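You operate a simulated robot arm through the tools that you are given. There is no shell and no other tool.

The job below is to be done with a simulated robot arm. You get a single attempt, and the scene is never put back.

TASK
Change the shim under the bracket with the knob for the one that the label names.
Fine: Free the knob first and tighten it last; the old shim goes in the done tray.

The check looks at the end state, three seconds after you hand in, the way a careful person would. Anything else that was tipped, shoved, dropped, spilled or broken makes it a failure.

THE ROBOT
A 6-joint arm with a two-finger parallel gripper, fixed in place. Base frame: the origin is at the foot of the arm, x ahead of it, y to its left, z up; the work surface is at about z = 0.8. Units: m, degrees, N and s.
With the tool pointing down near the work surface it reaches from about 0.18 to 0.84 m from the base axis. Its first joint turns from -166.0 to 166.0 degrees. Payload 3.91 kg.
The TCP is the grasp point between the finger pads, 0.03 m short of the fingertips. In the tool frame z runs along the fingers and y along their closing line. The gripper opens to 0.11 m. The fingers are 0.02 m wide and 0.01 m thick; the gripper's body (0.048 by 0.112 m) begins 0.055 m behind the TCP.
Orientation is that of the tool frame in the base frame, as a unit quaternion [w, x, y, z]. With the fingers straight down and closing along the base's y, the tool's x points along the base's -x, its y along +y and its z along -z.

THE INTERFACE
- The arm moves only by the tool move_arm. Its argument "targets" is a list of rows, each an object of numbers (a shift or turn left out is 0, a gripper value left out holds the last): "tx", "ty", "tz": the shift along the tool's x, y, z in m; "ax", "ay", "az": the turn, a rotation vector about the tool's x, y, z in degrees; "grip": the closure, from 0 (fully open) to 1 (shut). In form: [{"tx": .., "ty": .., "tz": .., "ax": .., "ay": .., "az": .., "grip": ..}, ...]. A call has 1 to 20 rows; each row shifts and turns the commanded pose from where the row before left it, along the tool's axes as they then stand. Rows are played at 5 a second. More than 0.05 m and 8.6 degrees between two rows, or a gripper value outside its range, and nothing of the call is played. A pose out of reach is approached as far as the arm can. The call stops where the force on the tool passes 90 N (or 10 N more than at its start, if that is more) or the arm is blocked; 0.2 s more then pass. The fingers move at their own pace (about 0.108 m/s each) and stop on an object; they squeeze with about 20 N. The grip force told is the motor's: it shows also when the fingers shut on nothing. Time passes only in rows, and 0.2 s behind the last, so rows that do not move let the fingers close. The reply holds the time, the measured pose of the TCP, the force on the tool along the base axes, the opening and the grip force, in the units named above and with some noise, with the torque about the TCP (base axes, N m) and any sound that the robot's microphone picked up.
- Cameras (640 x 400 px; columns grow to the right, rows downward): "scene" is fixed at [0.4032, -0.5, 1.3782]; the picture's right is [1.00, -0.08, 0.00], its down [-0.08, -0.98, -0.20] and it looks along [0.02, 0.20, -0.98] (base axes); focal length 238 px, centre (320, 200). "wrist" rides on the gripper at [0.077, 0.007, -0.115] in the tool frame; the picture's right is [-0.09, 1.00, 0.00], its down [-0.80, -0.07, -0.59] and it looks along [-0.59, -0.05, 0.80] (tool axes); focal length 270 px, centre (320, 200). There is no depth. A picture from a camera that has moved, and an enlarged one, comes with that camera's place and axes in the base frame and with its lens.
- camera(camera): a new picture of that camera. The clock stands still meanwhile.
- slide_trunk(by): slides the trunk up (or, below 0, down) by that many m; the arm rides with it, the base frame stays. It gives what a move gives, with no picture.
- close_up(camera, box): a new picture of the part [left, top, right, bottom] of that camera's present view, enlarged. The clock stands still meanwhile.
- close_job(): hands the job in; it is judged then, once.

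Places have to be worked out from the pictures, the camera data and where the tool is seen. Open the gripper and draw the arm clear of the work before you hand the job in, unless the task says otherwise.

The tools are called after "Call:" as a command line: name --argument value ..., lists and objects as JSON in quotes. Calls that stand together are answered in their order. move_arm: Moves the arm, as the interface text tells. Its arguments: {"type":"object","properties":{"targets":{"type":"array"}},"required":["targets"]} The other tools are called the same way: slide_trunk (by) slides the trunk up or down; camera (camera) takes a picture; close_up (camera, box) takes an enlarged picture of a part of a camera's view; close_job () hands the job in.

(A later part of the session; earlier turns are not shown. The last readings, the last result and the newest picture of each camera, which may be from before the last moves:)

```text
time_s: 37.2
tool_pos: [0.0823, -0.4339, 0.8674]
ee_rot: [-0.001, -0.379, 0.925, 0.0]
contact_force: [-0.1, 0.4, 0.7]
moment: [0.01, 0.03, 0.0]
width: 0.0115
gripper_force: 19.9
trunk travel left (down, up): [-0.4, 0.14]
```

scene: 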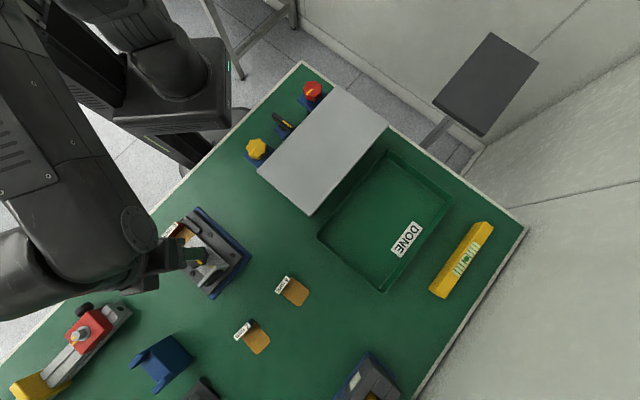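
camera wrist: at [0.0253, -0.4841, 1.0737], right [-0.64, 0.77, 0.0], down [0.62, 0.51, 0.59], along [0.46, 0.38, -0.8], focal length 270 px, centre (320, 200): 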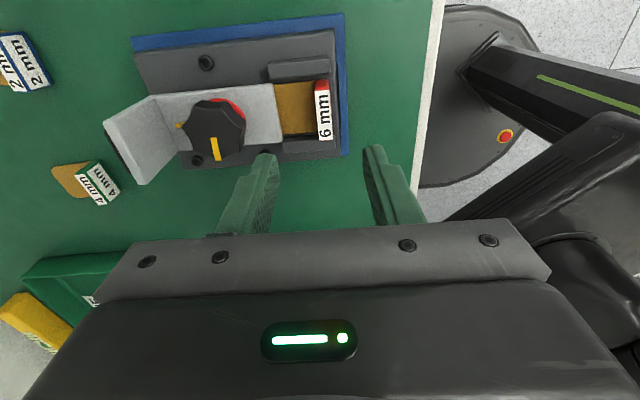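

The load is gone and the grip holds. I pull outward along the fixture's axis (tool +y), gently at first.

Call:
move_arm --targets '[{"ty": 0.003, "grip": 1.0}, {"ty": 0.005, "grip": 1.0}, {"ty": 0.005, "grip": 1.0}]'

Call:
close_up --camera "scene" --box '[140, 170, 270, 310]'

Call:
close_up --camera "wrist" --box '[120, 30, 440, 230]'

```text
time_s: 38.0
tool_pos: [0.0722, -0.4249, 0.8665]
ee_rot: [0.0, -0.379, 0.926, 0.0]
contact_force: [-0.6, 0.2, 0.5]
moment: [-0.01, 0.06, -0.02]
width: 0.0114
gripper_force: 20.1
trunk travel left (down, up): [-0.4, 0.14]
```

```text
2.86 times, centred on (205, 240) of scene
camera zoom: at [0.4032, -0.5, 1.3782], right [1.0, -0.08, 0.0], down [-0.08, -0.98, -0.2], along [0.02, 0.2, -0.98], focal length 681 px, centre (649, 86)
```

zoom: 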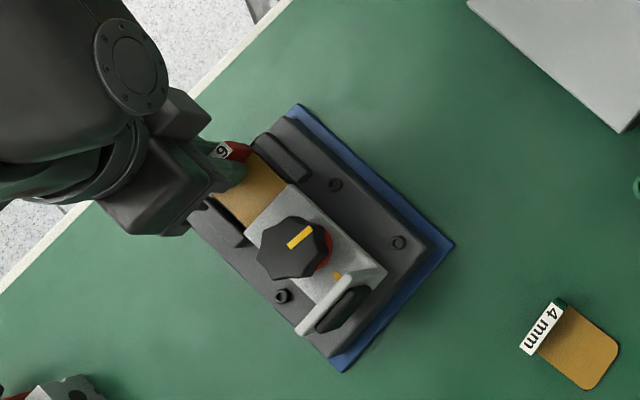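

```text
2.00 times, centred on (280, 130) of wrist
camera zoom: at [0.0141, -0.4749, 0.9804], right [-0.64, 0.77, 0.0], down [0.62, 0.51, 0.59], along [0.46, 0.38, -0.8], focal length 541 px, centre (400, 340)
```

zoom: 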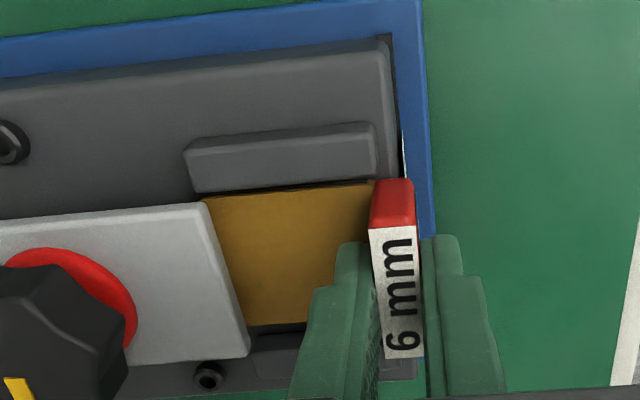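

The shim slides out with hardly any force while the bracket stays still. I keep pulling another 50 mm at constant height.

Call:
move_arm --targets '[{"ty": 0.008, "grip": 1.0}, {"ty": 0.008, "grip": 1.0}, {"ty": 0.008, "grip": 1.0}, {"ty": 0.008, "grip": 1.0}, {"ty": 0.008, "grip": 1.0}, {"ty": 0.008, "grip": 1.0}]'

Call:
close_up --camera "scene" --box '[120, 150, 270, 310]'

Call:
camera --camera "wrist"

```text
time_s: 39.4
tool_pos: [0.038, -0.3916, 0.8653]
ee_rot: [0.0, -0.379, 0.925, -0.001]
contact_force: [-0.3, 0.3, 0.3]
moment: [0.05, 0.01, -0.03]
width: 0.0112
gripper_force: 20.0
trunk travel left (down, up): [-0.4, 0.14]
```

```text
2.50 times, centred on (195, 230) of scene
camera zoom: at [0.4032, -0.5, 1.3782], right [1.0, -0.08, 0.0], down [-0.08, -0.98, -0.2], along [0.02, 0.2, -0.98], focal length 596 px, centre (632, 125)
```

zoom: 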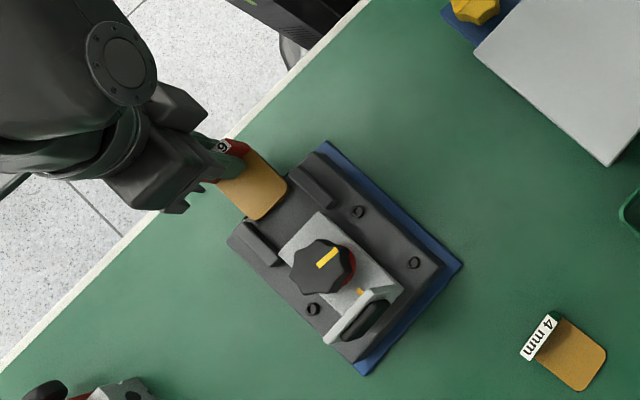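

```text
taken
camera wrist: at [-0.0196, -0.4408, 0.9804], right [-0.64, 0.77, 0.0], down [0.62, 0.51, 0.59], along [0.46, 0.38, -0.8], focal length 270 px, centre (320, 200)
```

wrist: 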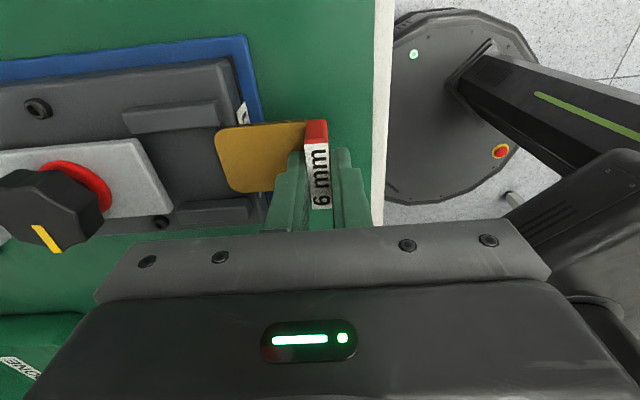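

The 6 mm shim is completely clear of the bracket. I lift it to z ≈ 1.05 and carry it over to the done tray, whose centre I place near (0.56, -0.44).

Call:
move_arm --targets '[{"tz": -0.015, "grip": 1.0}, {"tz": -0.03, "grip": 1.0}, {"tz": -0.035, "grip": 1.0}, {"tz": -0.035, "grip": 1.0}, {"tz": -0.035, "grip": 1.0}, {"tz": -0.035, "grip": 1.0}]'

Call:
camera --camera "wrist"

Call:
close_up --camera "scene" --box '[120, 150, 270, 310]'

```text
time_s: 40.8
tool_pos: [0.0395, -0.3912, 1.0538]
ee_rot: [0.001, -0.379, 0.925, 0.001]
contact_force: [-0.2, -1.6, -1.5]
moment: [0.0, -0.03, -0.02]
width: 0.0115
gripper_force: 19.7
trunk travel left (down, up): [-0.4, 0.14]
```

```text
taken
camera wrist: at [-0.0184, -0.4404, 1.1668], right [-0.64, 0.77, 0.0], down [0.62, 0.51, 0.6], along [0.46, 0.38, -0.8], focal length 270 px, centre (320, 200)
```

wrist: 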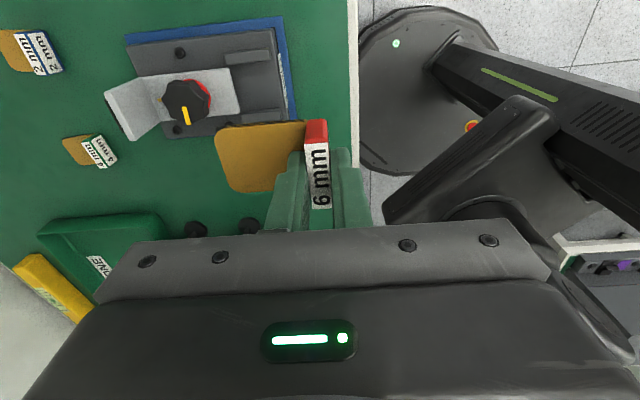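

```text
2.50 times, centred on (195, 230) of scene
camera zoom: at [0.4032, -0.5, 1.3782], right [1.0, -0.08, 0.0], down [-0.08, -0.98, -0.2], along [0.02, 0.2, -0.98], focal length 596 px, centre (632, 125)
```

zoom: 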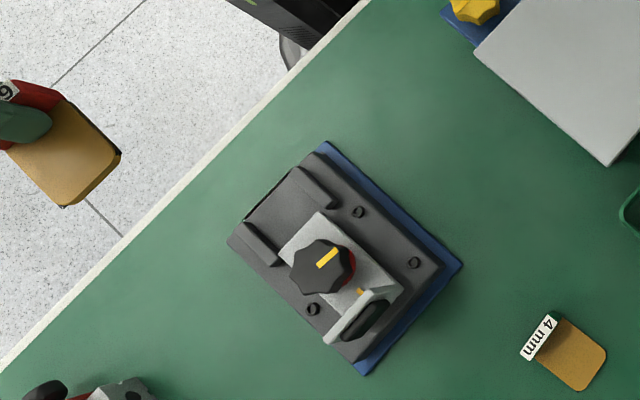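

The shim is held securely at z ≈ 1.05. I carry it across to above the tray.

Call:
move_arm --targets '[{"tx": -0.014, "ty": -0.0155, "grip": 1.0}, {"tx": -0.02806, "ty": -0.03111, "grip": 1.0}, {"tx": -0.02806, "ty": -0.03111, "grip": 1.0}, {"tx": -0.02806, "ty": -0.03111, "grip": 1.0}, {"tx": -0.02806, "ty": -0.03111, "grip": 1.0}, {"tx": -0.02806, "ty": -0.03111, "grip": 1.0}, {"tx": -0.02806, "ty": -0.03111, "grip": 1.0}, {"tx": -0.02806, "ty": -0.03111, "grip": 1.0}, {"tx": -0.02806, "ty": -0.03111, "grip": 1.0}, {"tx": -0.02806, "ty": -0.03111, "grip": 1.0}, {"tx": -0.02806, "ty": -0.03111, "grip": 1.0}, {"tx": -0.02806, "ty": -0.03111, "grip": 1.0}, {"tx": -0.014, "ty": -0.0156, "grip": 1.0}, {"grip": 1.0}]'

Call:
camera --camera "wrist"

Call:
camera --camera "scene"

```text
time_s: 43.8
tool_pos: [0.5443, -0.4183, 1.0533]
ee_rot: [-0.001, -0.379, 0.925, 0.0]
contact_force: [-0.9, -0.3, -0.9]
moment: [0.01, 0.04, -0.05]
width: 0.0114
gripper_force: 19.6
trunk travel left (down, up): [-0.4, 0.14]
```

```text
taken
camera wrist: at [0.4852, -0.4679, 1.1678], right [-0.64, 0.77, 0.0], down [0.62, 0.51, 0.59], along [0.46, 0.38, -0.8], focal length 270 px, centre (320, 200)
```

wrist: 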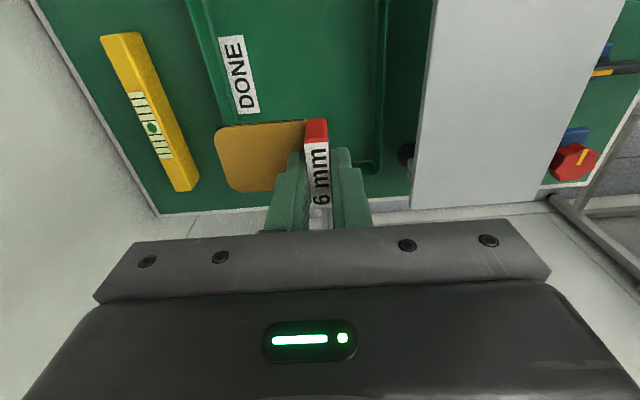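

```text
taken
```

scene: 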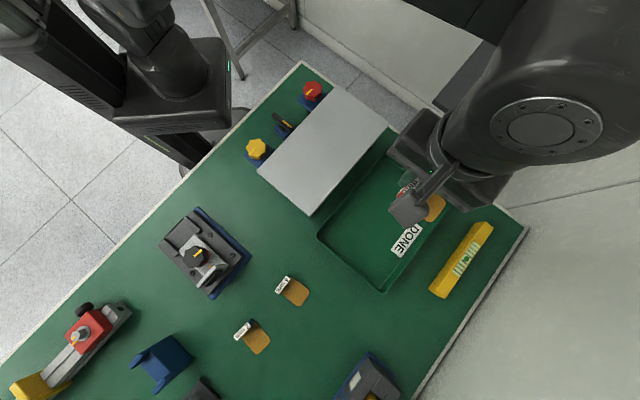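

The point under the shim lies inside the tray, about 65 mm from the near wall, with room for the tongue on the other side. I descend in steps.

Call:
move_arm --targets '[{"tz": 0.035, "grip": 1.0}, {"tz": 0.035, "grip": 1.0}, {"tz": 0.035, "grip": 1.0}, {"tz": 0.035, "grip": 1.0}, {"tz": 0.03, "grip": 1.0}, {"grip": 1.0}]'

Call:
camera --camera "wrist"

Call:
camera --camera "scene"

```text
time_s: 45.2
tool_pos: [0.5433, -0.4217, 0.882]
ee_rot: [0.0, -0.38, 0.925, 0.0]
contact_force: [-0.6, -0.2, -0.7]
moment: [0.01, 0.02, -0.02]
width: 0.0117
gripper_force: 20.0
trunk travel left (down, up): [-0.4, 0.14]
```

```text
taken
camera wrist: at [0.4851, -0.4701, 0.9964], right [-0.64, 0.77, 0.0], down [0.62, 0.51, 0.59], along [0.46, 0.38, -0.8], focal length 270 px, centre (320, 200)
```

wrist: 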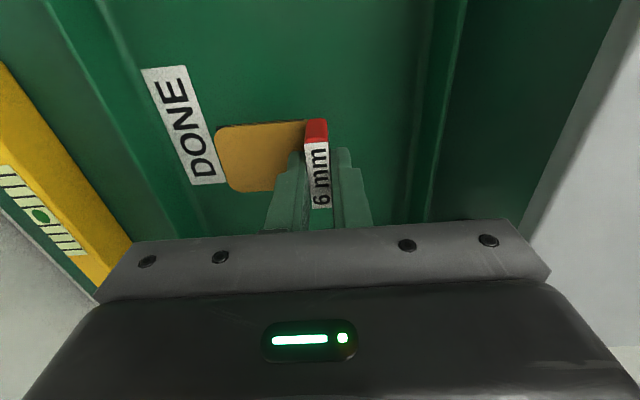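

```text
taken
```

scene: 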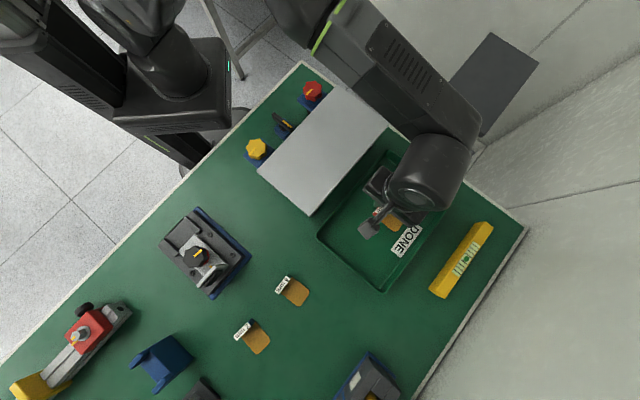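

All clear inside the tray. I lower the last few centimetres slowly until contact.

Call:
move_arm --targets '[{"tz": 0.012, "grip": 1.0}, {"tz": 0.012, "grip": 1.0}, {"tz": 0.01, "grip": 1.0}, {"grip": 1.0}]'

Call:
close_up --camera "wrist" --box '[140, 30, 460, 230]'

```text
time_s: 46.2
tool_pos: [0.5413, -0.4213, 0.8455]
ee_rot: [0.0, -0.38, 0.925, 0.001]
contact_force: [-0.4, 0.2, -0.4]
moment: [0.03, -0.01, 0.03]
width: 0.0113
gripper_force: 20.2
trunk travel left (down, up): [-0.4, 0.14]
```

```text
2.00 times, centred on (300, 130) of wrist
camera zoom: at [0.4826, -0.4706, 0.9607], right [-0.64, 0.77, 0.0], down [0.62, 0.51, 0.59], along [0.46, 0.38, -0.8], focal length 541 px, centre (360, 340)
```

zoom: 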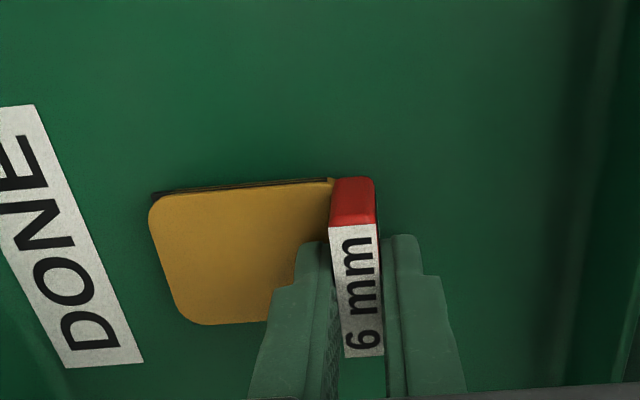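

Very close to the tray floor with no contact yet. I go down in 1.5 mm steps and watch the vertical force.

Call:
move_arm --targets '[{"tz": 0.0015, "grip": 1.0}, {"tz": 0.0015, "grip": 1.0}, {"grip": 1.0}]'

```text
time_s: 47.0
tool_pos: [0.5406, -0.4213, 0.8426]
ee_rot: [0.001, -0.379, 0.925, 0.0]
contact_force: [-0.4, -0.3, -1.5]
moment: [0.0, 0.0, 0.01]
width: 0.0116
gripper_force: 19.5
trunk travel left (down, up): [-0.4, 0.14]
```

Call:
move_arm --targets '[{"tz": 0.0015, "grip": 1.0}, {"tz": 0.0015, "grip": 1.0}, {"grip": 1.0}]'

```text
time_s: 47.8
tool_pos: [0.5391, -0.4209, 0.8401]
ee_rot: [-0.001, -0.38, 0.925, 0.0]
contact_force: [-0.1, 0.0, 0.3]
moment: [0.05, -0.01, -0.01]
width: 0.0111
gripper_force: 19.7
trunk travel left (down, up): [-0.4, 0.14]
```

Still no clear contact at z ≈ 0.840; I continue down another 2 mm in small steps.

Call:
move_arm --targets '[{"tz": 0.001, "grip": 1.0}, {"tz": 0.001, "grip": 1.0}, {"grip": 1.0}]'

```text
time_s: 48.6
tool_pos: [0.5412, -0.4208, 0.8395]
ee_rot: [0.0, -0.379, 0.925, 0.0]
contact_force: [-1.4, 0.8, 14.8]
moment: [0.06, 0.05, 0.03]
width: 0.0116
gripper_force: 20.4
trunk travel left (down, up): [-0.4, 0.14]
```

Contact: 14.8 N, so the shim rests on the tray floor. I ease up half a millimetre, open the fingers modestly and rise.

Call:
move_arm --targets '[{"tz": -0.0008, "grip": 1.0}, {"grip": 0.8}, {"grip": 0.65}, {"grip": 0.65}, {"tz": -0.01, "grip": 0.65}, {"tz": -0.03, "grip": 0.65}, {"tz": -0.04, "grip": 0.65}, {"tz": -0.04, "grip": 0.65}, {"tz": -0.04, "grip": 0.65}, {"tz": -0.04, "grip": 0.65}]'

Call:
camera --camera "wrist"

Call:
camera --camera "scene"

```text
time_s: 50.8
tool_pos: [0.5416, -0.4223, 1.0404]
ee_rot: [-0.001, -0.38, 0.925, 0.001]
contact_force: [-0.4, 0.3, 0.1]
moment: [0.02, 0.04, 0.03]
width: 0.0387
gripper_force: 0.0
trunk travel left (down, up): [-0.4, 0.14]
```

```text
taken
camera wrist: at [0.4821, -0.4716, 1.1552], right [-0.64, 0.77, 0.0], down [0.62, 0.51, 0.59], along [0.46, 0.38, -0.8], focal length 270 px, centre (320, 200)
```

wrist: 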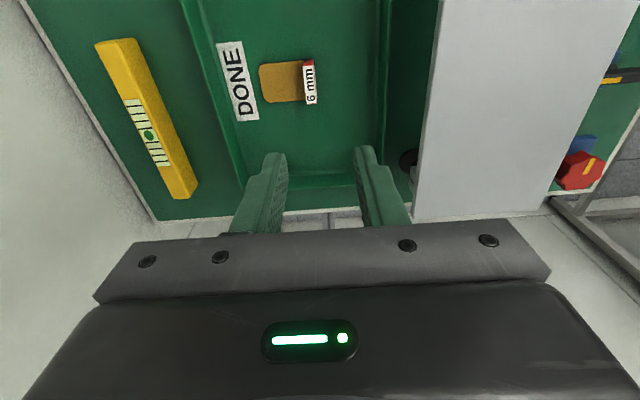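

```text
taken
```

scene: 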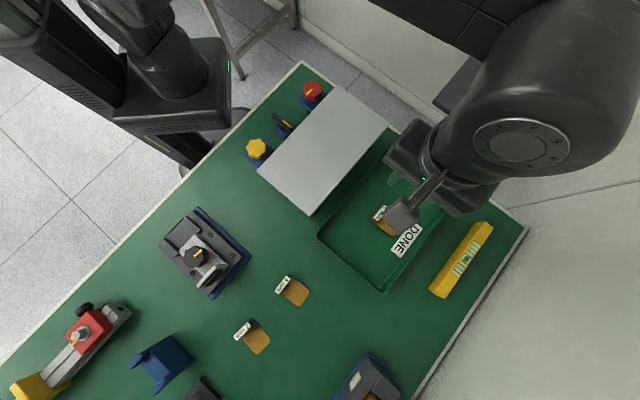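

The 6 mm shim lies flat in the tray. Next I go above the 4 mm shim's handle, which I place near (0.315, -0.571), to measure its pose.

Call:
move_arm --targets '[{"tx": 0.0381, "ty": 0.0075, "tz": 0.005, "grip": 0.55}, {"tx": 0.0381, "ty": 0.0075, "tz": 0.005, "grip": 0.55}, {"tx": 0.0381, "ty": 0.0075, "tz": 0.005, "grip": 0.55}, {"tx": 0.0381, "ty": 0.0075, "tz": 0.005, "grip": 0.55}, {"tx": 0.0381, "ty": 0.0075, "tz": 0.005, "grip": 0.55}, {"tx": 0.0381, "ty": 0.0075, "tz": 0.005, "grip": 0.55}, {"tx": 0.0381, "ty": 0.0072, "tz": 0.02, "grip": 0.55}, {"tz": 0.04, "grip": 0.55}, {"grip": 0.55}]'

Call:
camera --camera "wrist"

Call:
close_up --camera "wrist" --box '[220, 30, 420, 180]'

```text
time_s: 52.8
tool_pos: [0.3139, -0.5694, 0.9488]
ee_rot: [0.0, -0.379, 0.925, 0.001]
contact_force: [-0.2, 0.3, -0.3]
moment: [-0.01, 0.0, -0.02]
width: 0.0495
gripper_force: 0.1
trunk travel left (down, up): [-0.4, 0.14]
```

```text
taken
camera wrist: at [0.2554, -0.6188, 1.0625], right [-0.64, 0.77, 0.0], down [0.62, 0.51, 0.59], along [0.46, 0.38, -0.8], focal length 270 px, centre (320, 200)
```

wrist: 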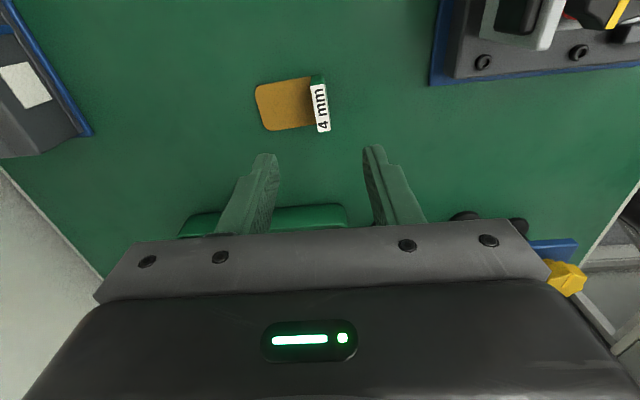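

```text
2.67 times, centred on (320, 105) of wrist
camera zoom: at [0.2554, -0.6188, 1.0625], right [-0.64, 0.77, 0.0], down [0.62, 0.51, 0.59], along [0.46, 0.38, -0.8], focal length 721 px, centre (320, 453)
```

zoom: 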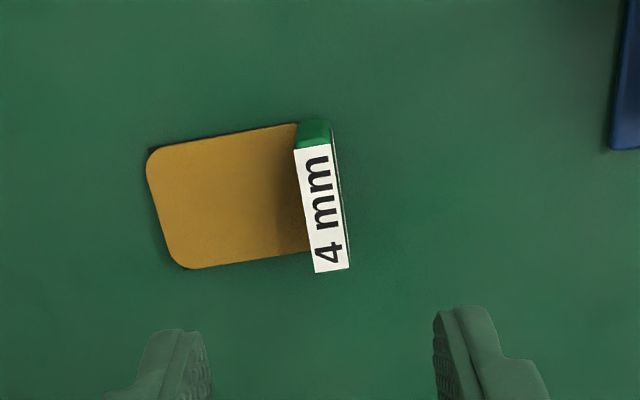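

The 4 mm shim's handle is turned about 5° relative to my tool and is nearly centred. I turn by -5°, shift 1.7 mm, and descend most of the way.

Call:
move_arm --targets '[{"az": -5, "tx": 0.0017, "grip": 0.65}, {"tz": 0.035, "grip": 0.65}, {"tz": 0.035, "grip": 0.65}, {"grip": 0.65}]'

Call:
close_up --camera "wrist" --box '[220, 80, 420, 230]'

```text
time_s: 53.8
tool_pos: [0.3113, -0.5745, 0.8782]
ee_rot: [0.0, -0.419, 0.908, 0.0]
contact_force: [-0.2, 0.7, 0.4]
moment: [0.0, -0.01, -0.04]
width: 0.0384
gripper_force: 0.1
trunk travel left (down, up): [-0.4, 0.14]
```

```text
2.67 times, centred on (320, 155) of wrist
camera zoom: at [0.2578, -0.6279, 0.9932], right [-0.7, 0.71, 0.0], down [0.57, 0.56, 0.59], along [0.42, 0.42, -0.8], focal length 721 px, centre (320, 320)
```

zoom: 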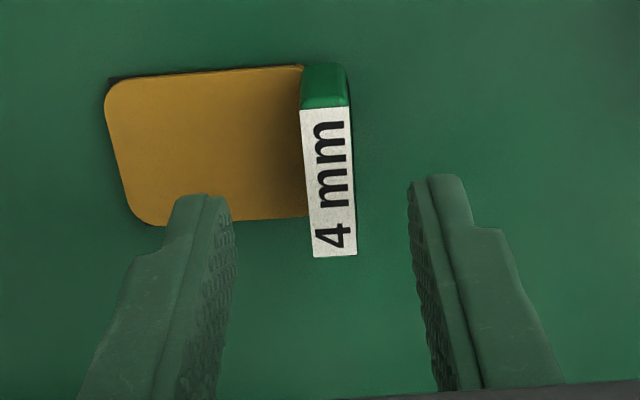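

The handle is well aligned, about 2 mm off-centre along the closing line. I trim that and go down to TCP z ≈ 0.8375, leaving the tips just above the tongue.

Call:
move_arm --targets '[{"tx": -0.0025, "ty": 0.0017, "grip": 0.65}, {"tz": 0.02, "grip": 0.65}, {"tz": 0.02, "grip": 0.65}, {"grip": 0.65}]'

Call:
close_up --camera "wrist" --box '[220, 80, 420, 230]'

```text
time_s: 54.8
tool_pos: [0.3124, -0.5675, 0.8398]
ee_rot: [0.0, -0.42, 0.908, 0.0]
contact_force: [0.3, -0.2, -0.3]
moment: [0.02, 0.01, -0.04]
width: 0.0386
gripper_force: 0.1
trunk travel left (down, up): [-0.4, 0.14]
```

```text
2.67 times, centred on (320, 155) of wrist
camera zoom: at [0.2585, -0.6225, 0.9533], right [-0.7, 0.71, 0.0], down [0.57, 0.56, 0.59], along [0.42, 0.42, -0.8], focal length 721 px, centre (320, 320)
```

zoom: 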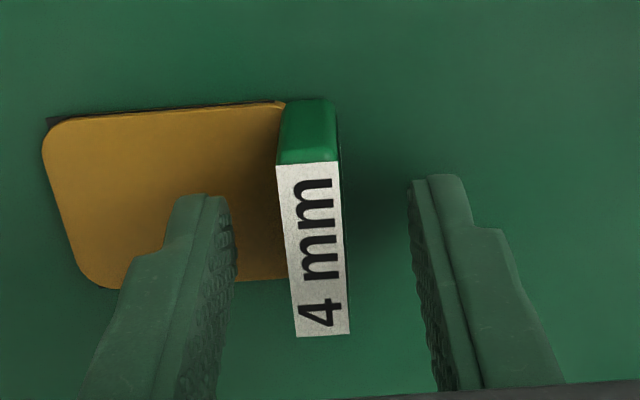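

The handle sits between the fingers, about 1.5 mm left of centre. I trim, drop another 2 mm and close.

Call:
move_arm --targets '[{"ty": -0.0013, "tz": 0.002, "grip": 0.65}, {"grip": 0.8}, {"grip": 1.0}, {"grip": 1.0}, {"grip": 1.0}]'

Call:
close_up --camera "wrist" --box '[220, 80, 420, 230]'

```text
time_s: 56.0
tool_pos: [0.3143, -0.5683, 0.8381]
ee_rot: [0.001, -0.419, 0.908, 0.0]
contact_force: [-0.7, 0.9, 1.3]
moment: [-0.03, 0.01, 0.0]
width: 0.0112
gripper_force: 19.8
trunk travel left (down, up): [-0.4, 0.14]
```

```text
2.67 times, centred on (320, 155) of wrist
camera zoom: at [0.2598, -0.6233, 0.9523], right [-0.7, 0.71, 0.0], down [0.57, 0.56, 0.59], along [0.42, 0.42, -0.8], focal length 721 px, centre (320, 320)
```

zoom: 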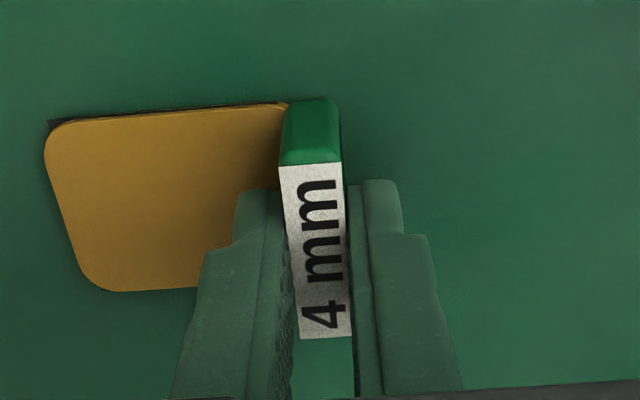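

The 4 mm shim is gripped (11.2 mm). I lift it straight up, then check whether the bracket has dropped since the 6 mm shim came out, using the same scene crop as before.

Call:
move_arm --targets '[{"tz": -0.01, "grip": 1.0}, {"tz": -0.03, "grip": 1.0}, {"tz": -0.04, "grip": 1.0}, {"tz": -0.04, "grip": 1.0}, {"tz": -0.04, "grip": 1.0}, {"az": 2.5, "grip": 1.0}, {"az": 2.5, "grip": 1.0}, {"grip": 1.0}]'

Call:
close_up --camera "scene" --box '[140, 190, 270, 310]'

Call:
camera --camera "wrist"

```text
time_s: 57.8
tool_pos: [0.3162, -0.5699, 0.9995]
ee_rot: [0.001, -0.38, 0.925, 0.001]
contact_force: [0.2, -0.1, -0.3]
moment: [-0.01, 0.0, 0.0]
width: 0.0111
gripper_force: 20.1
trunk travel left (down, up): [-0.4, 0.14]
```

```text
3.33 times, centred on (205, 250) of scene
camera zoom: at [0.4032, -0.5, 1.3782], right [1.0, -0.08, 0.0], down [-0.08, -0.98, -0.2], along [0.02, 0.2, -0.98], focal length 794 px, centre (703, 33)
```

zoom: 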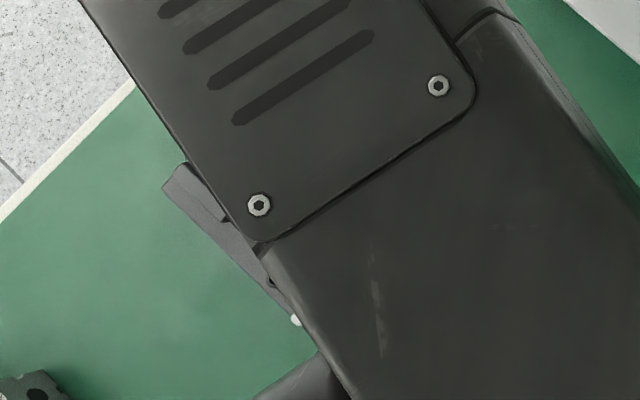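

```text
taken
camera wrist: at [0.2574, -0.6192, 1.1127], right [-0.64, 0.77, 0.0], down [0.62, 0.51, 0.59], along [0.46, 0.38, -0.8], focal length 270 px, centre (320, 200)
```

wrist: 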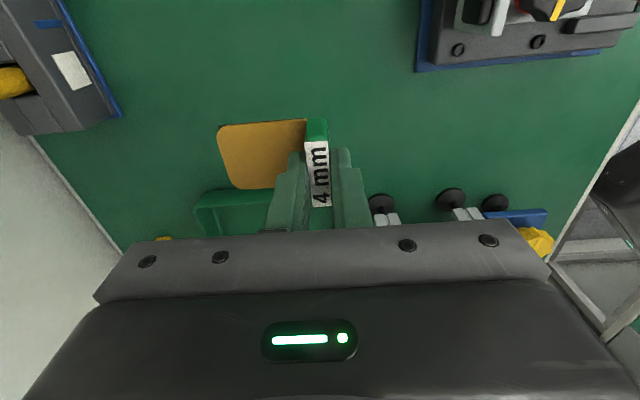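

The forearm hides the fixture from the scene camera here. I carry the shim, at z ≈ 1.0, to the start of the insertion line at about (0.036, -0.387), where I'll compare.

Call:
move_arm --targets '[{"tx": 0.0045, "ty": 0.0204, "grip": 1.0}, {"tx": 0.009, "ty": 0.0407, "grip": 1.0}, {"tx": 0.009, "ty": 0.0407, "grip": 1.0}, {"tx": 0.009, "ty": 0.0407, "grip": 1.0}, {"tx": 0.009, "ty": 0.0407, "grip": 1.0}, {"tx": 0.009, "ty": 0.0407, "grip": 1.0}, {"tx": 0.009, "ty": 0.0407, "grip": 1.0}, {"tx": 0.009, "ty": 0.0407, "grip": 1.0}, {"tx": 0.0045, "ty": 0.0205, "grip": 1.0}, {"grip": 1.0}, {"grip": 1.0}]'

Call:
close_up --camera "scene" --box '[140, 190, 270, 310]'

Call:
camera --camera "wrist"

```text
time_s: 60.2
tool_pos: [0.0344, -0.3865, 1.0001]
ee_rot: [-0.001, -0.379, 0.925, 0.0]
contact_force: [0.0, 0.5, 0.0]
moment: [0.01, 0.0, 0.0]
width: 0.0111
gripper_force: 20.6
trunk travel left (down, up): [-0.4, 0.14]
```

```text
3.33 times, centred on (205, 250) of scene
camera zoom: at [0.4032, -0.5, 1.3782], right [1.0, -0.08, 0.0], down [-0.08, -0.98, -0.2], along [0.02, 0.2, -0.98], focal length 794 px, centre (703, 33)
```

zoom: 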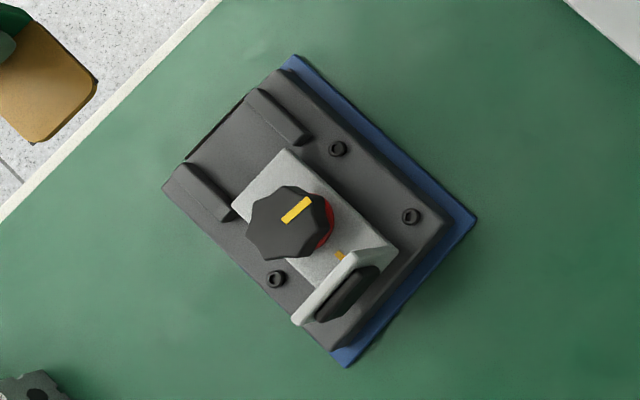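

```text
taken
camera wrist: at [-0.024, -0.4369, 1.1146], right [-0.64, 0.77, 0.0], down [0.62, 0.51, 0.59], along [0.46, 0.38, -0.8], focal length 270 px, centre (320, 200)
```

wrist: 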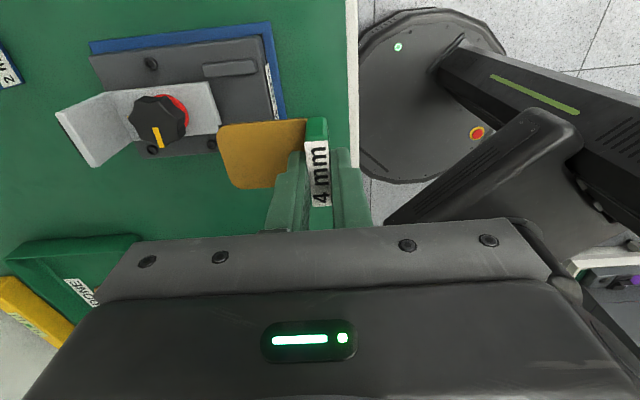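

Comparing the crops, the plate, knob and tab haven't dropped; if anything they're in the same place. I descend at the start of the insertion line to about 5 mm above insertion height and check the alignment.

Call:
move_arm --targets '[{"tz": 0.035, "grip": 1.0}, {"tz": 0.035, "grip": 1.0}, {"tz": 0.03, "grip": 1.0}, {"tz": 0.0255, "grip": 1.0}, {"grip": 1.0}]'

Call:
close_up --camera "wrist" --box '[100, 20, 420, 230]'

Call:
close_up --camera "scene" --box '[120, 170, 250, 290]'

```text
time_s: 61.4
tool_pos: [0.0327, -0.3865, 0.8769]
ee_rot: [-0.001, -0.379, 0.925, 0.0]
contact_force: [-0.1, -0.7, -1.3]
moment: [0.02, -0.01, -0.01]
width: 0.0112
gripper_force: 20.5
trunk travel left (down, up): [-0.4, 0.14]
```

```text
1.90 times, centred on (260, 125) of wrist
camera zoom: at [-0.0237, -0.4364, 0.9903], right [-0.64, 0.77, 0.0], down [0.62, 0.51, 0.59], along [0.46, 0.38, -0.8], focal length 515 px, centre (434, 343)
```

zoom: 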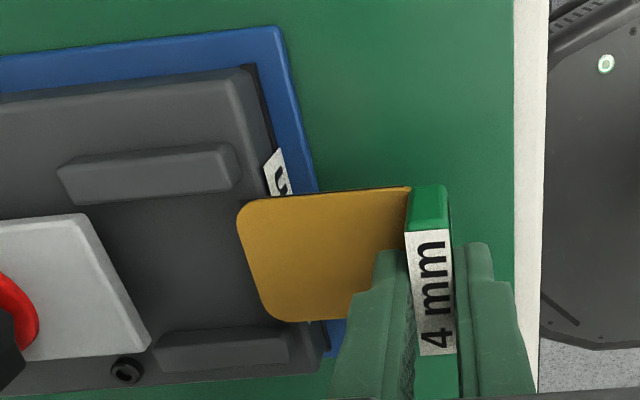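

```text
3.33 times, centred on (185, 230) of scene
camera zoom: at [0.4032, -0.5, 1.3782], right [1.0, -0.08, 0.0], down [-0.08, -0.98, -0.2], along [0.02, 0.2, -0.98], focal length 794 px, centre (770, 100)
```

zoom: 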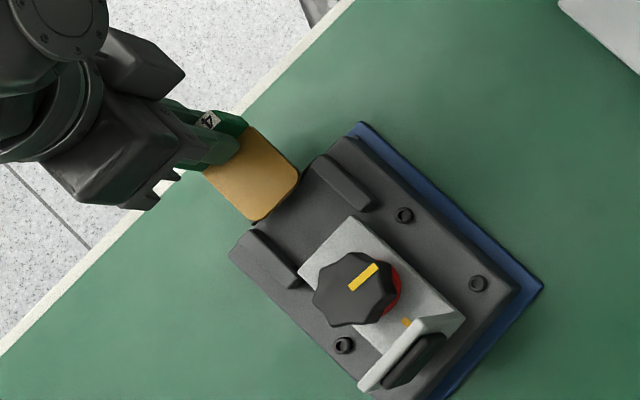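

The tongue is square to the slot but looks about 2 mm too far toward tool +x compared with the plate and guide rails. I shift -2.2 mm, then lower in millimetre steps until the tongue just touches the base.

Call:
move_arm --targets '[{"tx": -0.0022, "grip": 1.0}, {"tz": 0.002, "grip": 1.0}, {"tz": 0.001, "grip": 1.0}, {"grip": 1.0}]'

Call:
close_up --camera "wrist" --box '[100, 20, 420, 230]'

```text
time_s: 62.4
tool_pos: [0.0354, -0.3861, 0.8714]
ee_rot: [0.0, -0.38, 0.925, -0.001]
contact_force: [0.5, 0.6, -0.7]
moment: [0.03, -0.02, 0.0]
width: 0.0108
gripper_force: 20.1
trunk travel left (down, up): [-0.4, 0.14]
```

```text
1.90 times, centred on (260, 125) of wrist
camera zoom: at [-0.0225, -0.4357, 0.986], right [-0.64, 0.77, 0.0], down [0.62, 0.51, 0.59], along [0.46, 0.38, -0.8], focal length 515 px, centre (434, 343)
```

zoom: 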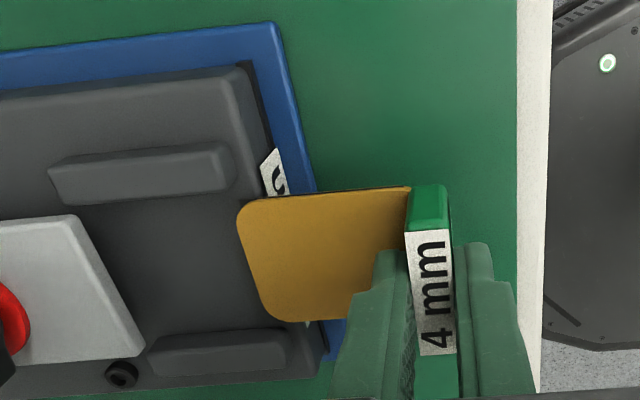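

No contact yet at z ≈ 0.871. I keep lowering in 1 mm steps, reading the force.

Call:
move_arm --targets '[{"tz": 0.001, "grip": 1.0}, {"tz": 0.001, "grip": 1.0}, {"grip": 1.0}]'

```text
time_s: 63.2
tool_pos: [0.0353, -0.3868, 0.8698]
ee_rot: [0.001, -0.38, 0.925, -0.001]
contact_force: [-0.3, 0.1, -0.5]
moment: [0.01, 0.01, 0.01]
width: 0.0112
gripper_force: 20.5
trunk travel left (down, up): [-0.4, 0.14]
```

Still free at z ≈ 0.870. One more millimetre at a time.

Call:
move_arm --targets '[{"tz": 0.001, "grip": 1.0}, {"grip": 1.0}]'

```text
time_s: 63.8
tool_pos: [0.0347, -0.3872, 0.8672]
ee_rot: [-0.001, -0.38, 0.925, 0.0]
contact_force: [-0.3, -0.4, 1.5]
moment: [-0.06, -0.07, -0.05]
width: 0.0112
gripper_force: 20.3
trunk travel left (down, up): [-0.4, 0.14]
```

A slight upward force (1.5 N) and a small moment suggest first touch. I confirm with another half millimetre.

Call:
move_arm --targets '[{"tz": 0.0006, "grip": 1.0}, {"grip": 1.0}]'

```text
time_s: 64.4
tool_pos: [0.0361, -0.3861, 0.8685]
ee_rot: [0.0, -0.379, 0.925, 0.0]
contact_force: [-1.3, -1.0, 5.1]
moment: [-0.22, -0.16, -0.06]
width: 0.0112
gripper_force: 20.3
trunk travel left (down, up): [-0.4, 0.14]
```

Contact confirmed at the tongue tip (5 N). I raise 0.8 mm to float just above the base and slide inward along the axis (tool -y), stopping just short of the plate.

Call:
move_arm --targets '[{"tz": -0.0008, "grip": 1.0}, {"ty": -0.008, "grip": 1.0}, {"ty": -0.008, "grip": 1.0}, {"ty": -0.008, "grip": 1.0}, {"ty": -0.008, "grip": 1.0}, {"ty": -0.006, "grip": 1.0}]'

Call:
close_up --camera "wrist" --box '[100, 20, 420, 230]'

Call:
close_up --camera "scene" --box '[140, 190, 270, 310]'

```text
time_s: 65.8
tool_pos: [0.0632, -0.4149, 0.8692]
ee_rot: [-0.001, -0.38, 0.925, 0.0]
contact_force: [-0.1, -0.2, -0.1]
moment: [0.0, 0.0, 0.0]
width: 0.0111
gripper_force: 20.1
trunk travel left (down, up): [-0.4, 0.14]
```

```text
1.90 times, centred on (260, 125) of wrist
camera zoom: at [0.0056, -0.463, 0.9823], right [-0.64, 0.77, 0.0], down [0.62, 0.51, 0.59], along [0.46, 0.38, -0.8], focal length 515 px, centre (434, 343)
```

zoom: 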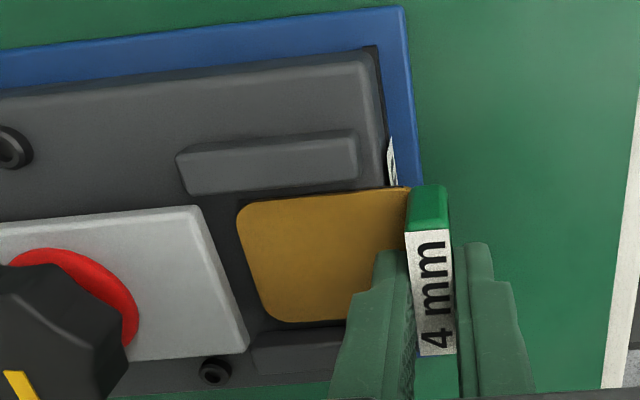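

```text
3.33 times, centred on (205, 250) of scene
camera zoom: at [0.4032, -0.5, 1.3782], right [1.0, -0.08, 0.0], down [-0.08, -0.98, -0.2], along [0.02, 0.2, -0.98], focal length 794 px, centre (703, 33)
```

zoom: 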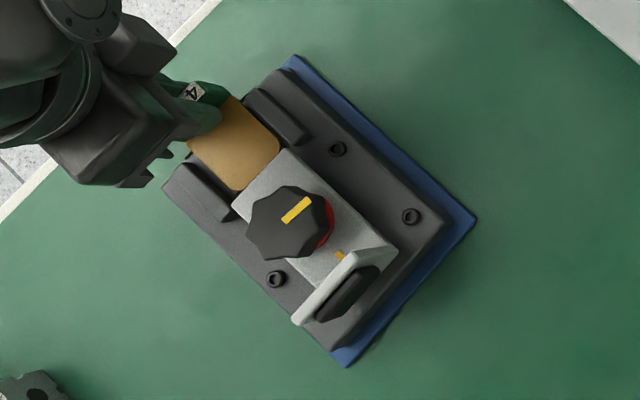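

The tongue is between the rails with its tip close to the plate, and no force is felt. I zoom on the gap before sliding under.

Call:
close_up --camera "wrist" --box '[170, 90, 330, 210]'

```text
3.33 times, centred on (250, 150) of wrist
camera zoom: at [0.0056, -0.463, 0.9823], right [-0.64, 0.77, 0.0], down [0.62, 0.51, 0.59], along [0.46, 0.38, -0.8], focal length 901 px, centre (553, 367)
```

zoom: 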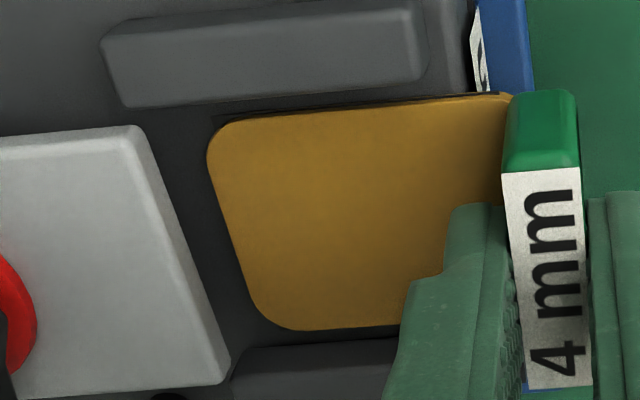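

It looks centred between the rails. I slide in 4 mm steps, watching for any resistance at the plate's edge.

Call:
move_arm --targets '[{"ty": -0.004, "grip": 1.0}, {"ty": -0.004, "grip": 1.0}]'

Call:
close_up --camera "wrist" --box '[170, 90, 330, 210]'

```text
time_s: 66.4
tool_pos: [0.0681, -0.4199, 0.8686]
ee_rot: [0.0, -0.379, 0.925, 0.001]
contact_force: [0.3, 1.2, 3.0]
moment: [-0.03, 0.0, -0.06]
width: 0.0111
gripper_force: 19.8
trunk travel left (down, up): [-0.4, 0.14]
```

```text
3.33 times, centred on (250, 150) of wrist
camera zoom: at [0.0105, -0.4685, 0.9821], right [-0.64, 0.77, 0.0], down [0.62, 0.51, 0.59], along [0.46, 0.38, -0.8], focal length 901 px, centre (553, 367)
```

zoom: 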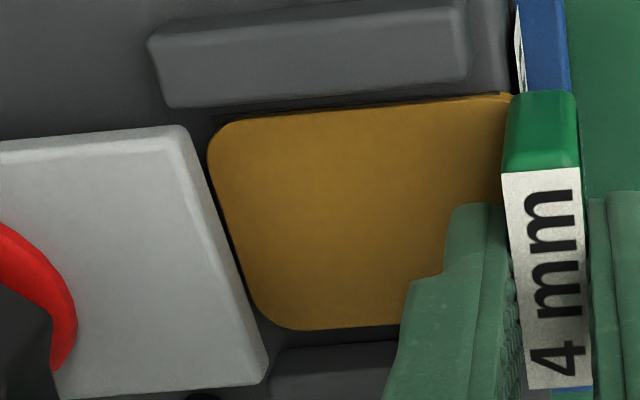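

The tip is now at the plate's front edge with only about 3 N of vertical force. I go on another 4 mm and check.

Call:
move_arm --targets '[{"ty": -0.004, "grip": 1.0}, {"grip": 1.0}]'

Call:
close_up --camera "wrist" --box '[170, 90, 330, 210]'

```text
time_s: 67.0
tool_pos: [0.0716, -0.4215, 0.869]
ee_rot: [0.0, -0.379, 0.925, 0.0]
contact_force: [-1.8, 0.7, 3.1]
moment: [0.02, -0.03, -0.01]
width: 0.011
gripper_force: 19.7
trunk travel left (down, up): [-0.4, 0.14]
```

```text
3.33 times, centred on (250, 150) of wrist
camera zoom: at [0.0129, -0.4717, 0.9821], right [-0.64, 0.77, 0.0], down [0.62, 0.51, 0.59], along [0.46, 0.38, -0.8], focal length 901 px, centre (553, 367)
```

zoom: 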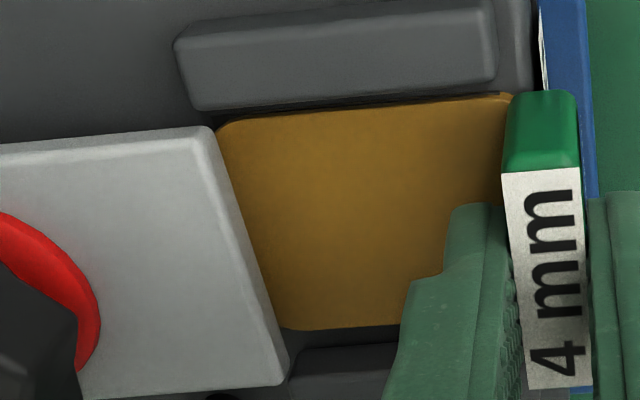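

The tongue has entered under the plate with under 4 N of force. I slide on in 4 mm steps toward the seated position.

Call:
move_arm --targets '[{"ty": -0.004, "grip": 1.0}, {"ty": -0.004, "grip": 1.0}, {"grip": 1.0}]'

Call:
close_up --camera "wrist" --box '[220, 80, 420, 230]'

Call:
close_up --camera "scene" --box '[140, 190, 270, 310]'

```text
time_s: 67.8
tool_pos: [0.077, -0.4275, 0.8678]
ee_rot: [0.0, -0.379, 0.925, 0.0]
contact_force: [-1.9, 2.6, 11.0]
moment: [0.09, 0.02, 0.04]
width: 0.0114
gripper_force: 20.2
trunk travel left (down, up): [-0.4, 0.14]
```

```text
2.67 times, centred on (320, 155) of wrist
camera zoom: at [0.0185, -0.4769, 0.9821], right [-0.64, 0.77, 0.0], down [0.62, 0.51, 0.59], along [0.46, 0.38, -0.8], focal length 721 px, centre (320, 320)
```

zoom: 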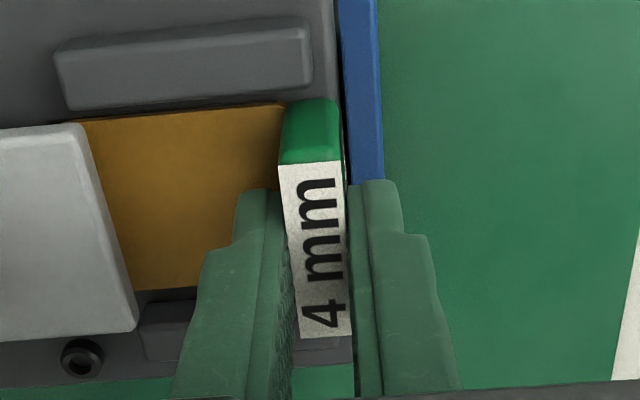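

```text
3.33 times, centred on (205, 250) of scene
camera zoom: at [0.4032, -0.5, 1.3782], right [1.0, -0.08, 0.0], down [-0.08, -0.98, -0.2], along [0.02, 0.2, -0.98], focal length 794 px, centre (703, 33)
```

zoom: 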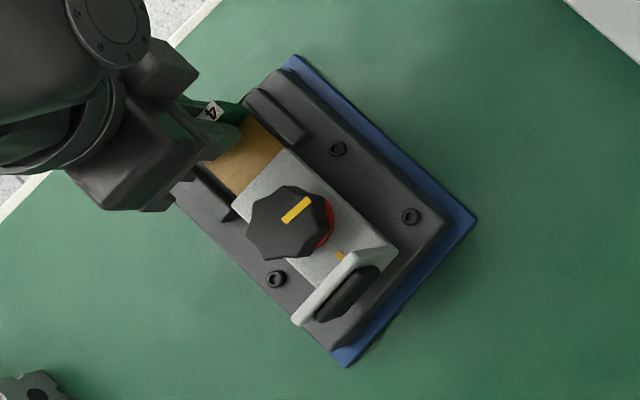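

Nearly home; compared with the seated 6 mm view, about 7 mm remains. The vertical force has grown to 11 N, so I raise 0.6 mm first and continue.

Call:
move_arm --targets '[{"tz": -0.0007, "grip": 1.0}, {"ty": -0.003, "grip": 1.0}, {"ty": -0.003, "grip": 1.0}, {"grip": 1.0}]'

Call:
close_up --camera "wrist" --box '[220, 80, 420, 230]'

```text
time_s: 68.8
tool_pos: [0.0812, -0.4316, 0.8675]
ee_rot: [0.0, -0.38, 0.925, -0.001]
contact_force: [0.2, 0.5, -1.1]
moment: [-0.02, 0.02, 0.02]
width: 0.0113
gripper_force: 19.9
trunk travel left (down, up): [-0.4, 0.14]
```

```text
2.67 times, centred on (320, 155) of wrist
camera zoom: at [0.0226, -0.4813, 0.9828], right [-0.64, 0.77, 0.0], down [0.62, 0.51, 0.59], along [0.46, 0.38, -0.8], focal length 721 px, centre (320, 320)
```

zoom: 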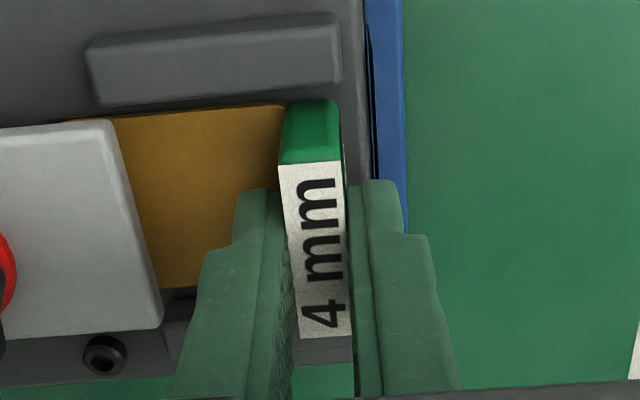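

The rail ends and blue edge now sit just where they did with the 6 mm shim seated. I nudge 1 mm more to feel for a stop.

Call:
move_arm --targets '[{"ty": -0.001, "grip": 1.0}, {"grip": 1.0}]'

```text
time_s: 69.4
tool_pos: [0.0802, -0.4324, 0.8684]
ee_rot: [0.0, -0.379, 0.925, 0.0]
contact_force: [-0.4, 0.8, -0.7]
moment: [0.01, 0.0, 0.01]
width: 0.0111
gripper_force: 19.9
trunk travel left (down, up): [-0.4, 0.14]
```

No stop is felt and the position matches the original seat. I lower 0.8 mm to rest the shim, open to about 39 mm as before, and rise to inspect.

Call:
move_arm --targets '[{"tz": 0.0008, "grip": 1.0}, {"grip": 0.85}, {"grip": 0.65}, {"grip": 0.65}, {"tz": -0.01, "grip": 0.65}, {"tz": -0.03, "grip": 0.65}, {"tz": -0.04, "grip": 0.65}, {"tz": -0.0125, "grip": 0.55}, {"grip": 0.55}]'

Call:
close_up --camera "wrist" --box '[220, 60, 420, 210]'

Call:
close_up --camera "scene" --box '[140, 190, 270, 310]'

```text
time_s: 71.4
tool_pos: [0.0813, -0.4342, 0.9616]
ee_rot: [0.0, -0.379, 0.925, 0.0]
contact_force: [-0.5, 0.5, 0.0]
moment: [0.02, -0.01, 0.0]
width: 0.0495
gripper_force: 0.0
trunk travel left (down, up): [-0.4, 0.14]
```

```text
2.67 times, centred on (320, 135) of wrist
camera zoom: at [0.0224, -0.4836, 1.0748], right [-0.64, 0.77, 0.0], down [0.62, 0.51, 0.59], along [0.46, 0.38, -0.8], focal length 721 px, centre (320, 373)
```

zoom: 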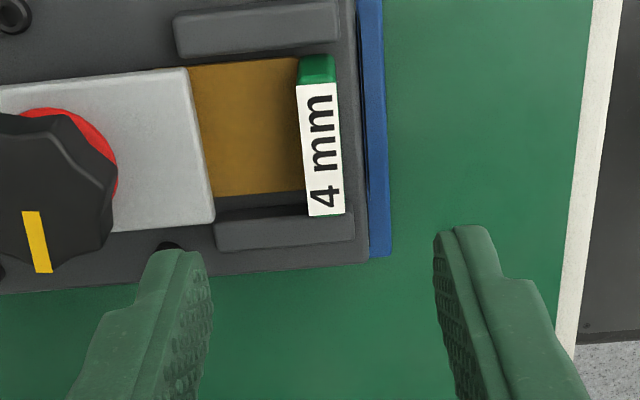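

```text
3.33 times, centred on (205, 250) of scene
camera zoom: at [0.4032, -0.5, 1.3782], right [1.0, -0.08, 0.0], down [-0.08, -0.98, -0.2], along [0.02, 0.2, -0.98], focal length 794 px, centre (703, 33)
```

zoom: 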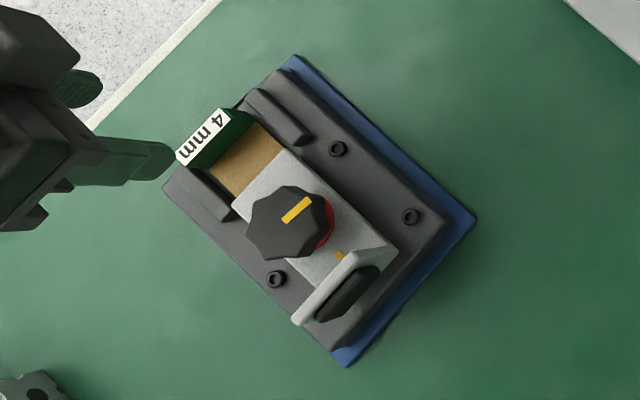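

The 4 mm shim is seated where the 6 mm one was. Now to tighten: I go back over the knob at (0.1405, -0.494) with the same yaw I released it at, and check the centring.

Call:
move_arm --targets '[{"tz": -0.02, "grip": 0.42}, {"ty": -0.042, "grip": 0.42}, {"ty": -0.042, "grip": 0.42}, {"az": 6.93, "grip": 0.42}, {"az": 6.93, "grip": 0.42}, {"az": 6.93, "grip": 0.42}, {"az": 6.93, "grip": 0.42}, {"az": 6.93, "grip": 0.42}, {"az": 6.93, "grip": 0.42}, {"tz": 0.03, "grip": 0.42}, {"grip": 0.42}]'

Call:
close_up --camera "wrist" --box '[220, 60, 420, 210]'

```text
time_s: 73.8
tool_pos: [0.1399, -0.4929, 0.9501]
ee_rot: [0.0, -0.026, 1.0, 0.001]
contact_force: [0.1, 0.4, 0.1]
moment: [0.0, 0.01, 0.01]
width: 0.0637
gripper_force: 0.1
trunk travel left (down, up): [-0.4, 0.14]
```

```text
2.67 times, centred on (320, 135) of wrist
camera zoom: at [0.064, -0.4903, 1.0638], right [0.04, 1.0, 0.0], down [0.8, -0.03, 0.59], along [0.59, -0.02, -0.8], focal length 721 px, centre (320, 373)
```

zoom: 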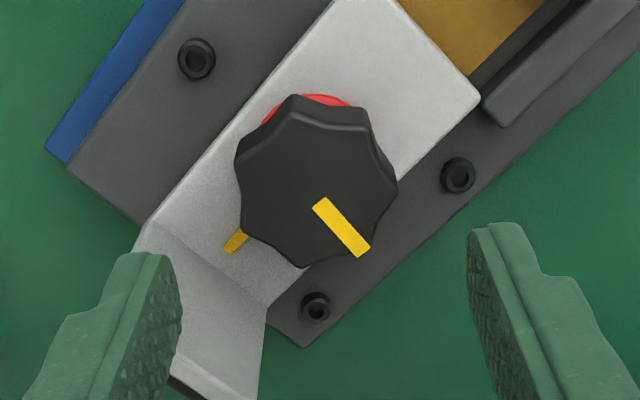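

The knob is about 2 mm off toward tool -x and slightly to tool -y. I trim and descend with the fingers open to grip height, then look.

Call:
move_arm --targets '[{"tx": -0.002, "ty": -0.0014, "tz": 0.02, "grip": 0.42}, {"tz": 0.025, "grip": 0.42}, {"tz": 0.026, "grip": 0.42}, {"grip": 0.42}]'

Call:
close_up --camera "wrist" --box '[220, 80, 420, 230]'

```text
time_s: 74.8
tool_pos: [0.1436, -0.4933, 0.8788]
ee_rot: [0.0, -0.026, 1.0, 0.0]
contact_force: [0.9, -0.1, 0.0]
moment: [0.01, -0.01, -0.01]
width: 0.0639
gripper_force: 0.1
trunk travel left (down, up): [-0.4, 0.14]
```

```text
2.67 times, centred on (320, 155) of wrist
camera zoom: at [0.0673, -0.4911, 0.9939], right [0.04, 1.0, 0.0], down [0.8, -0.03, 0.59], along [0.59, -0.02, -0.8], focal length 721 px, centre (320, 320)
```

zoom: 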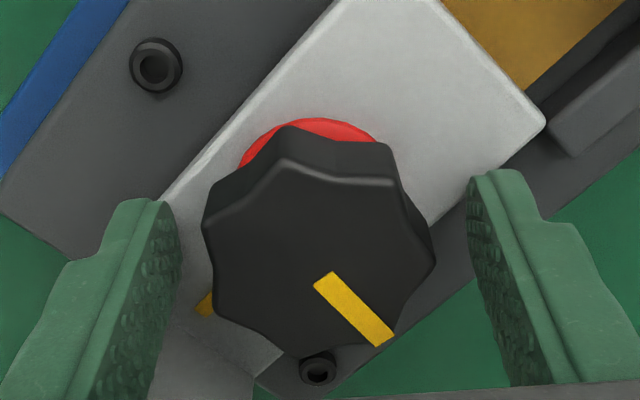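

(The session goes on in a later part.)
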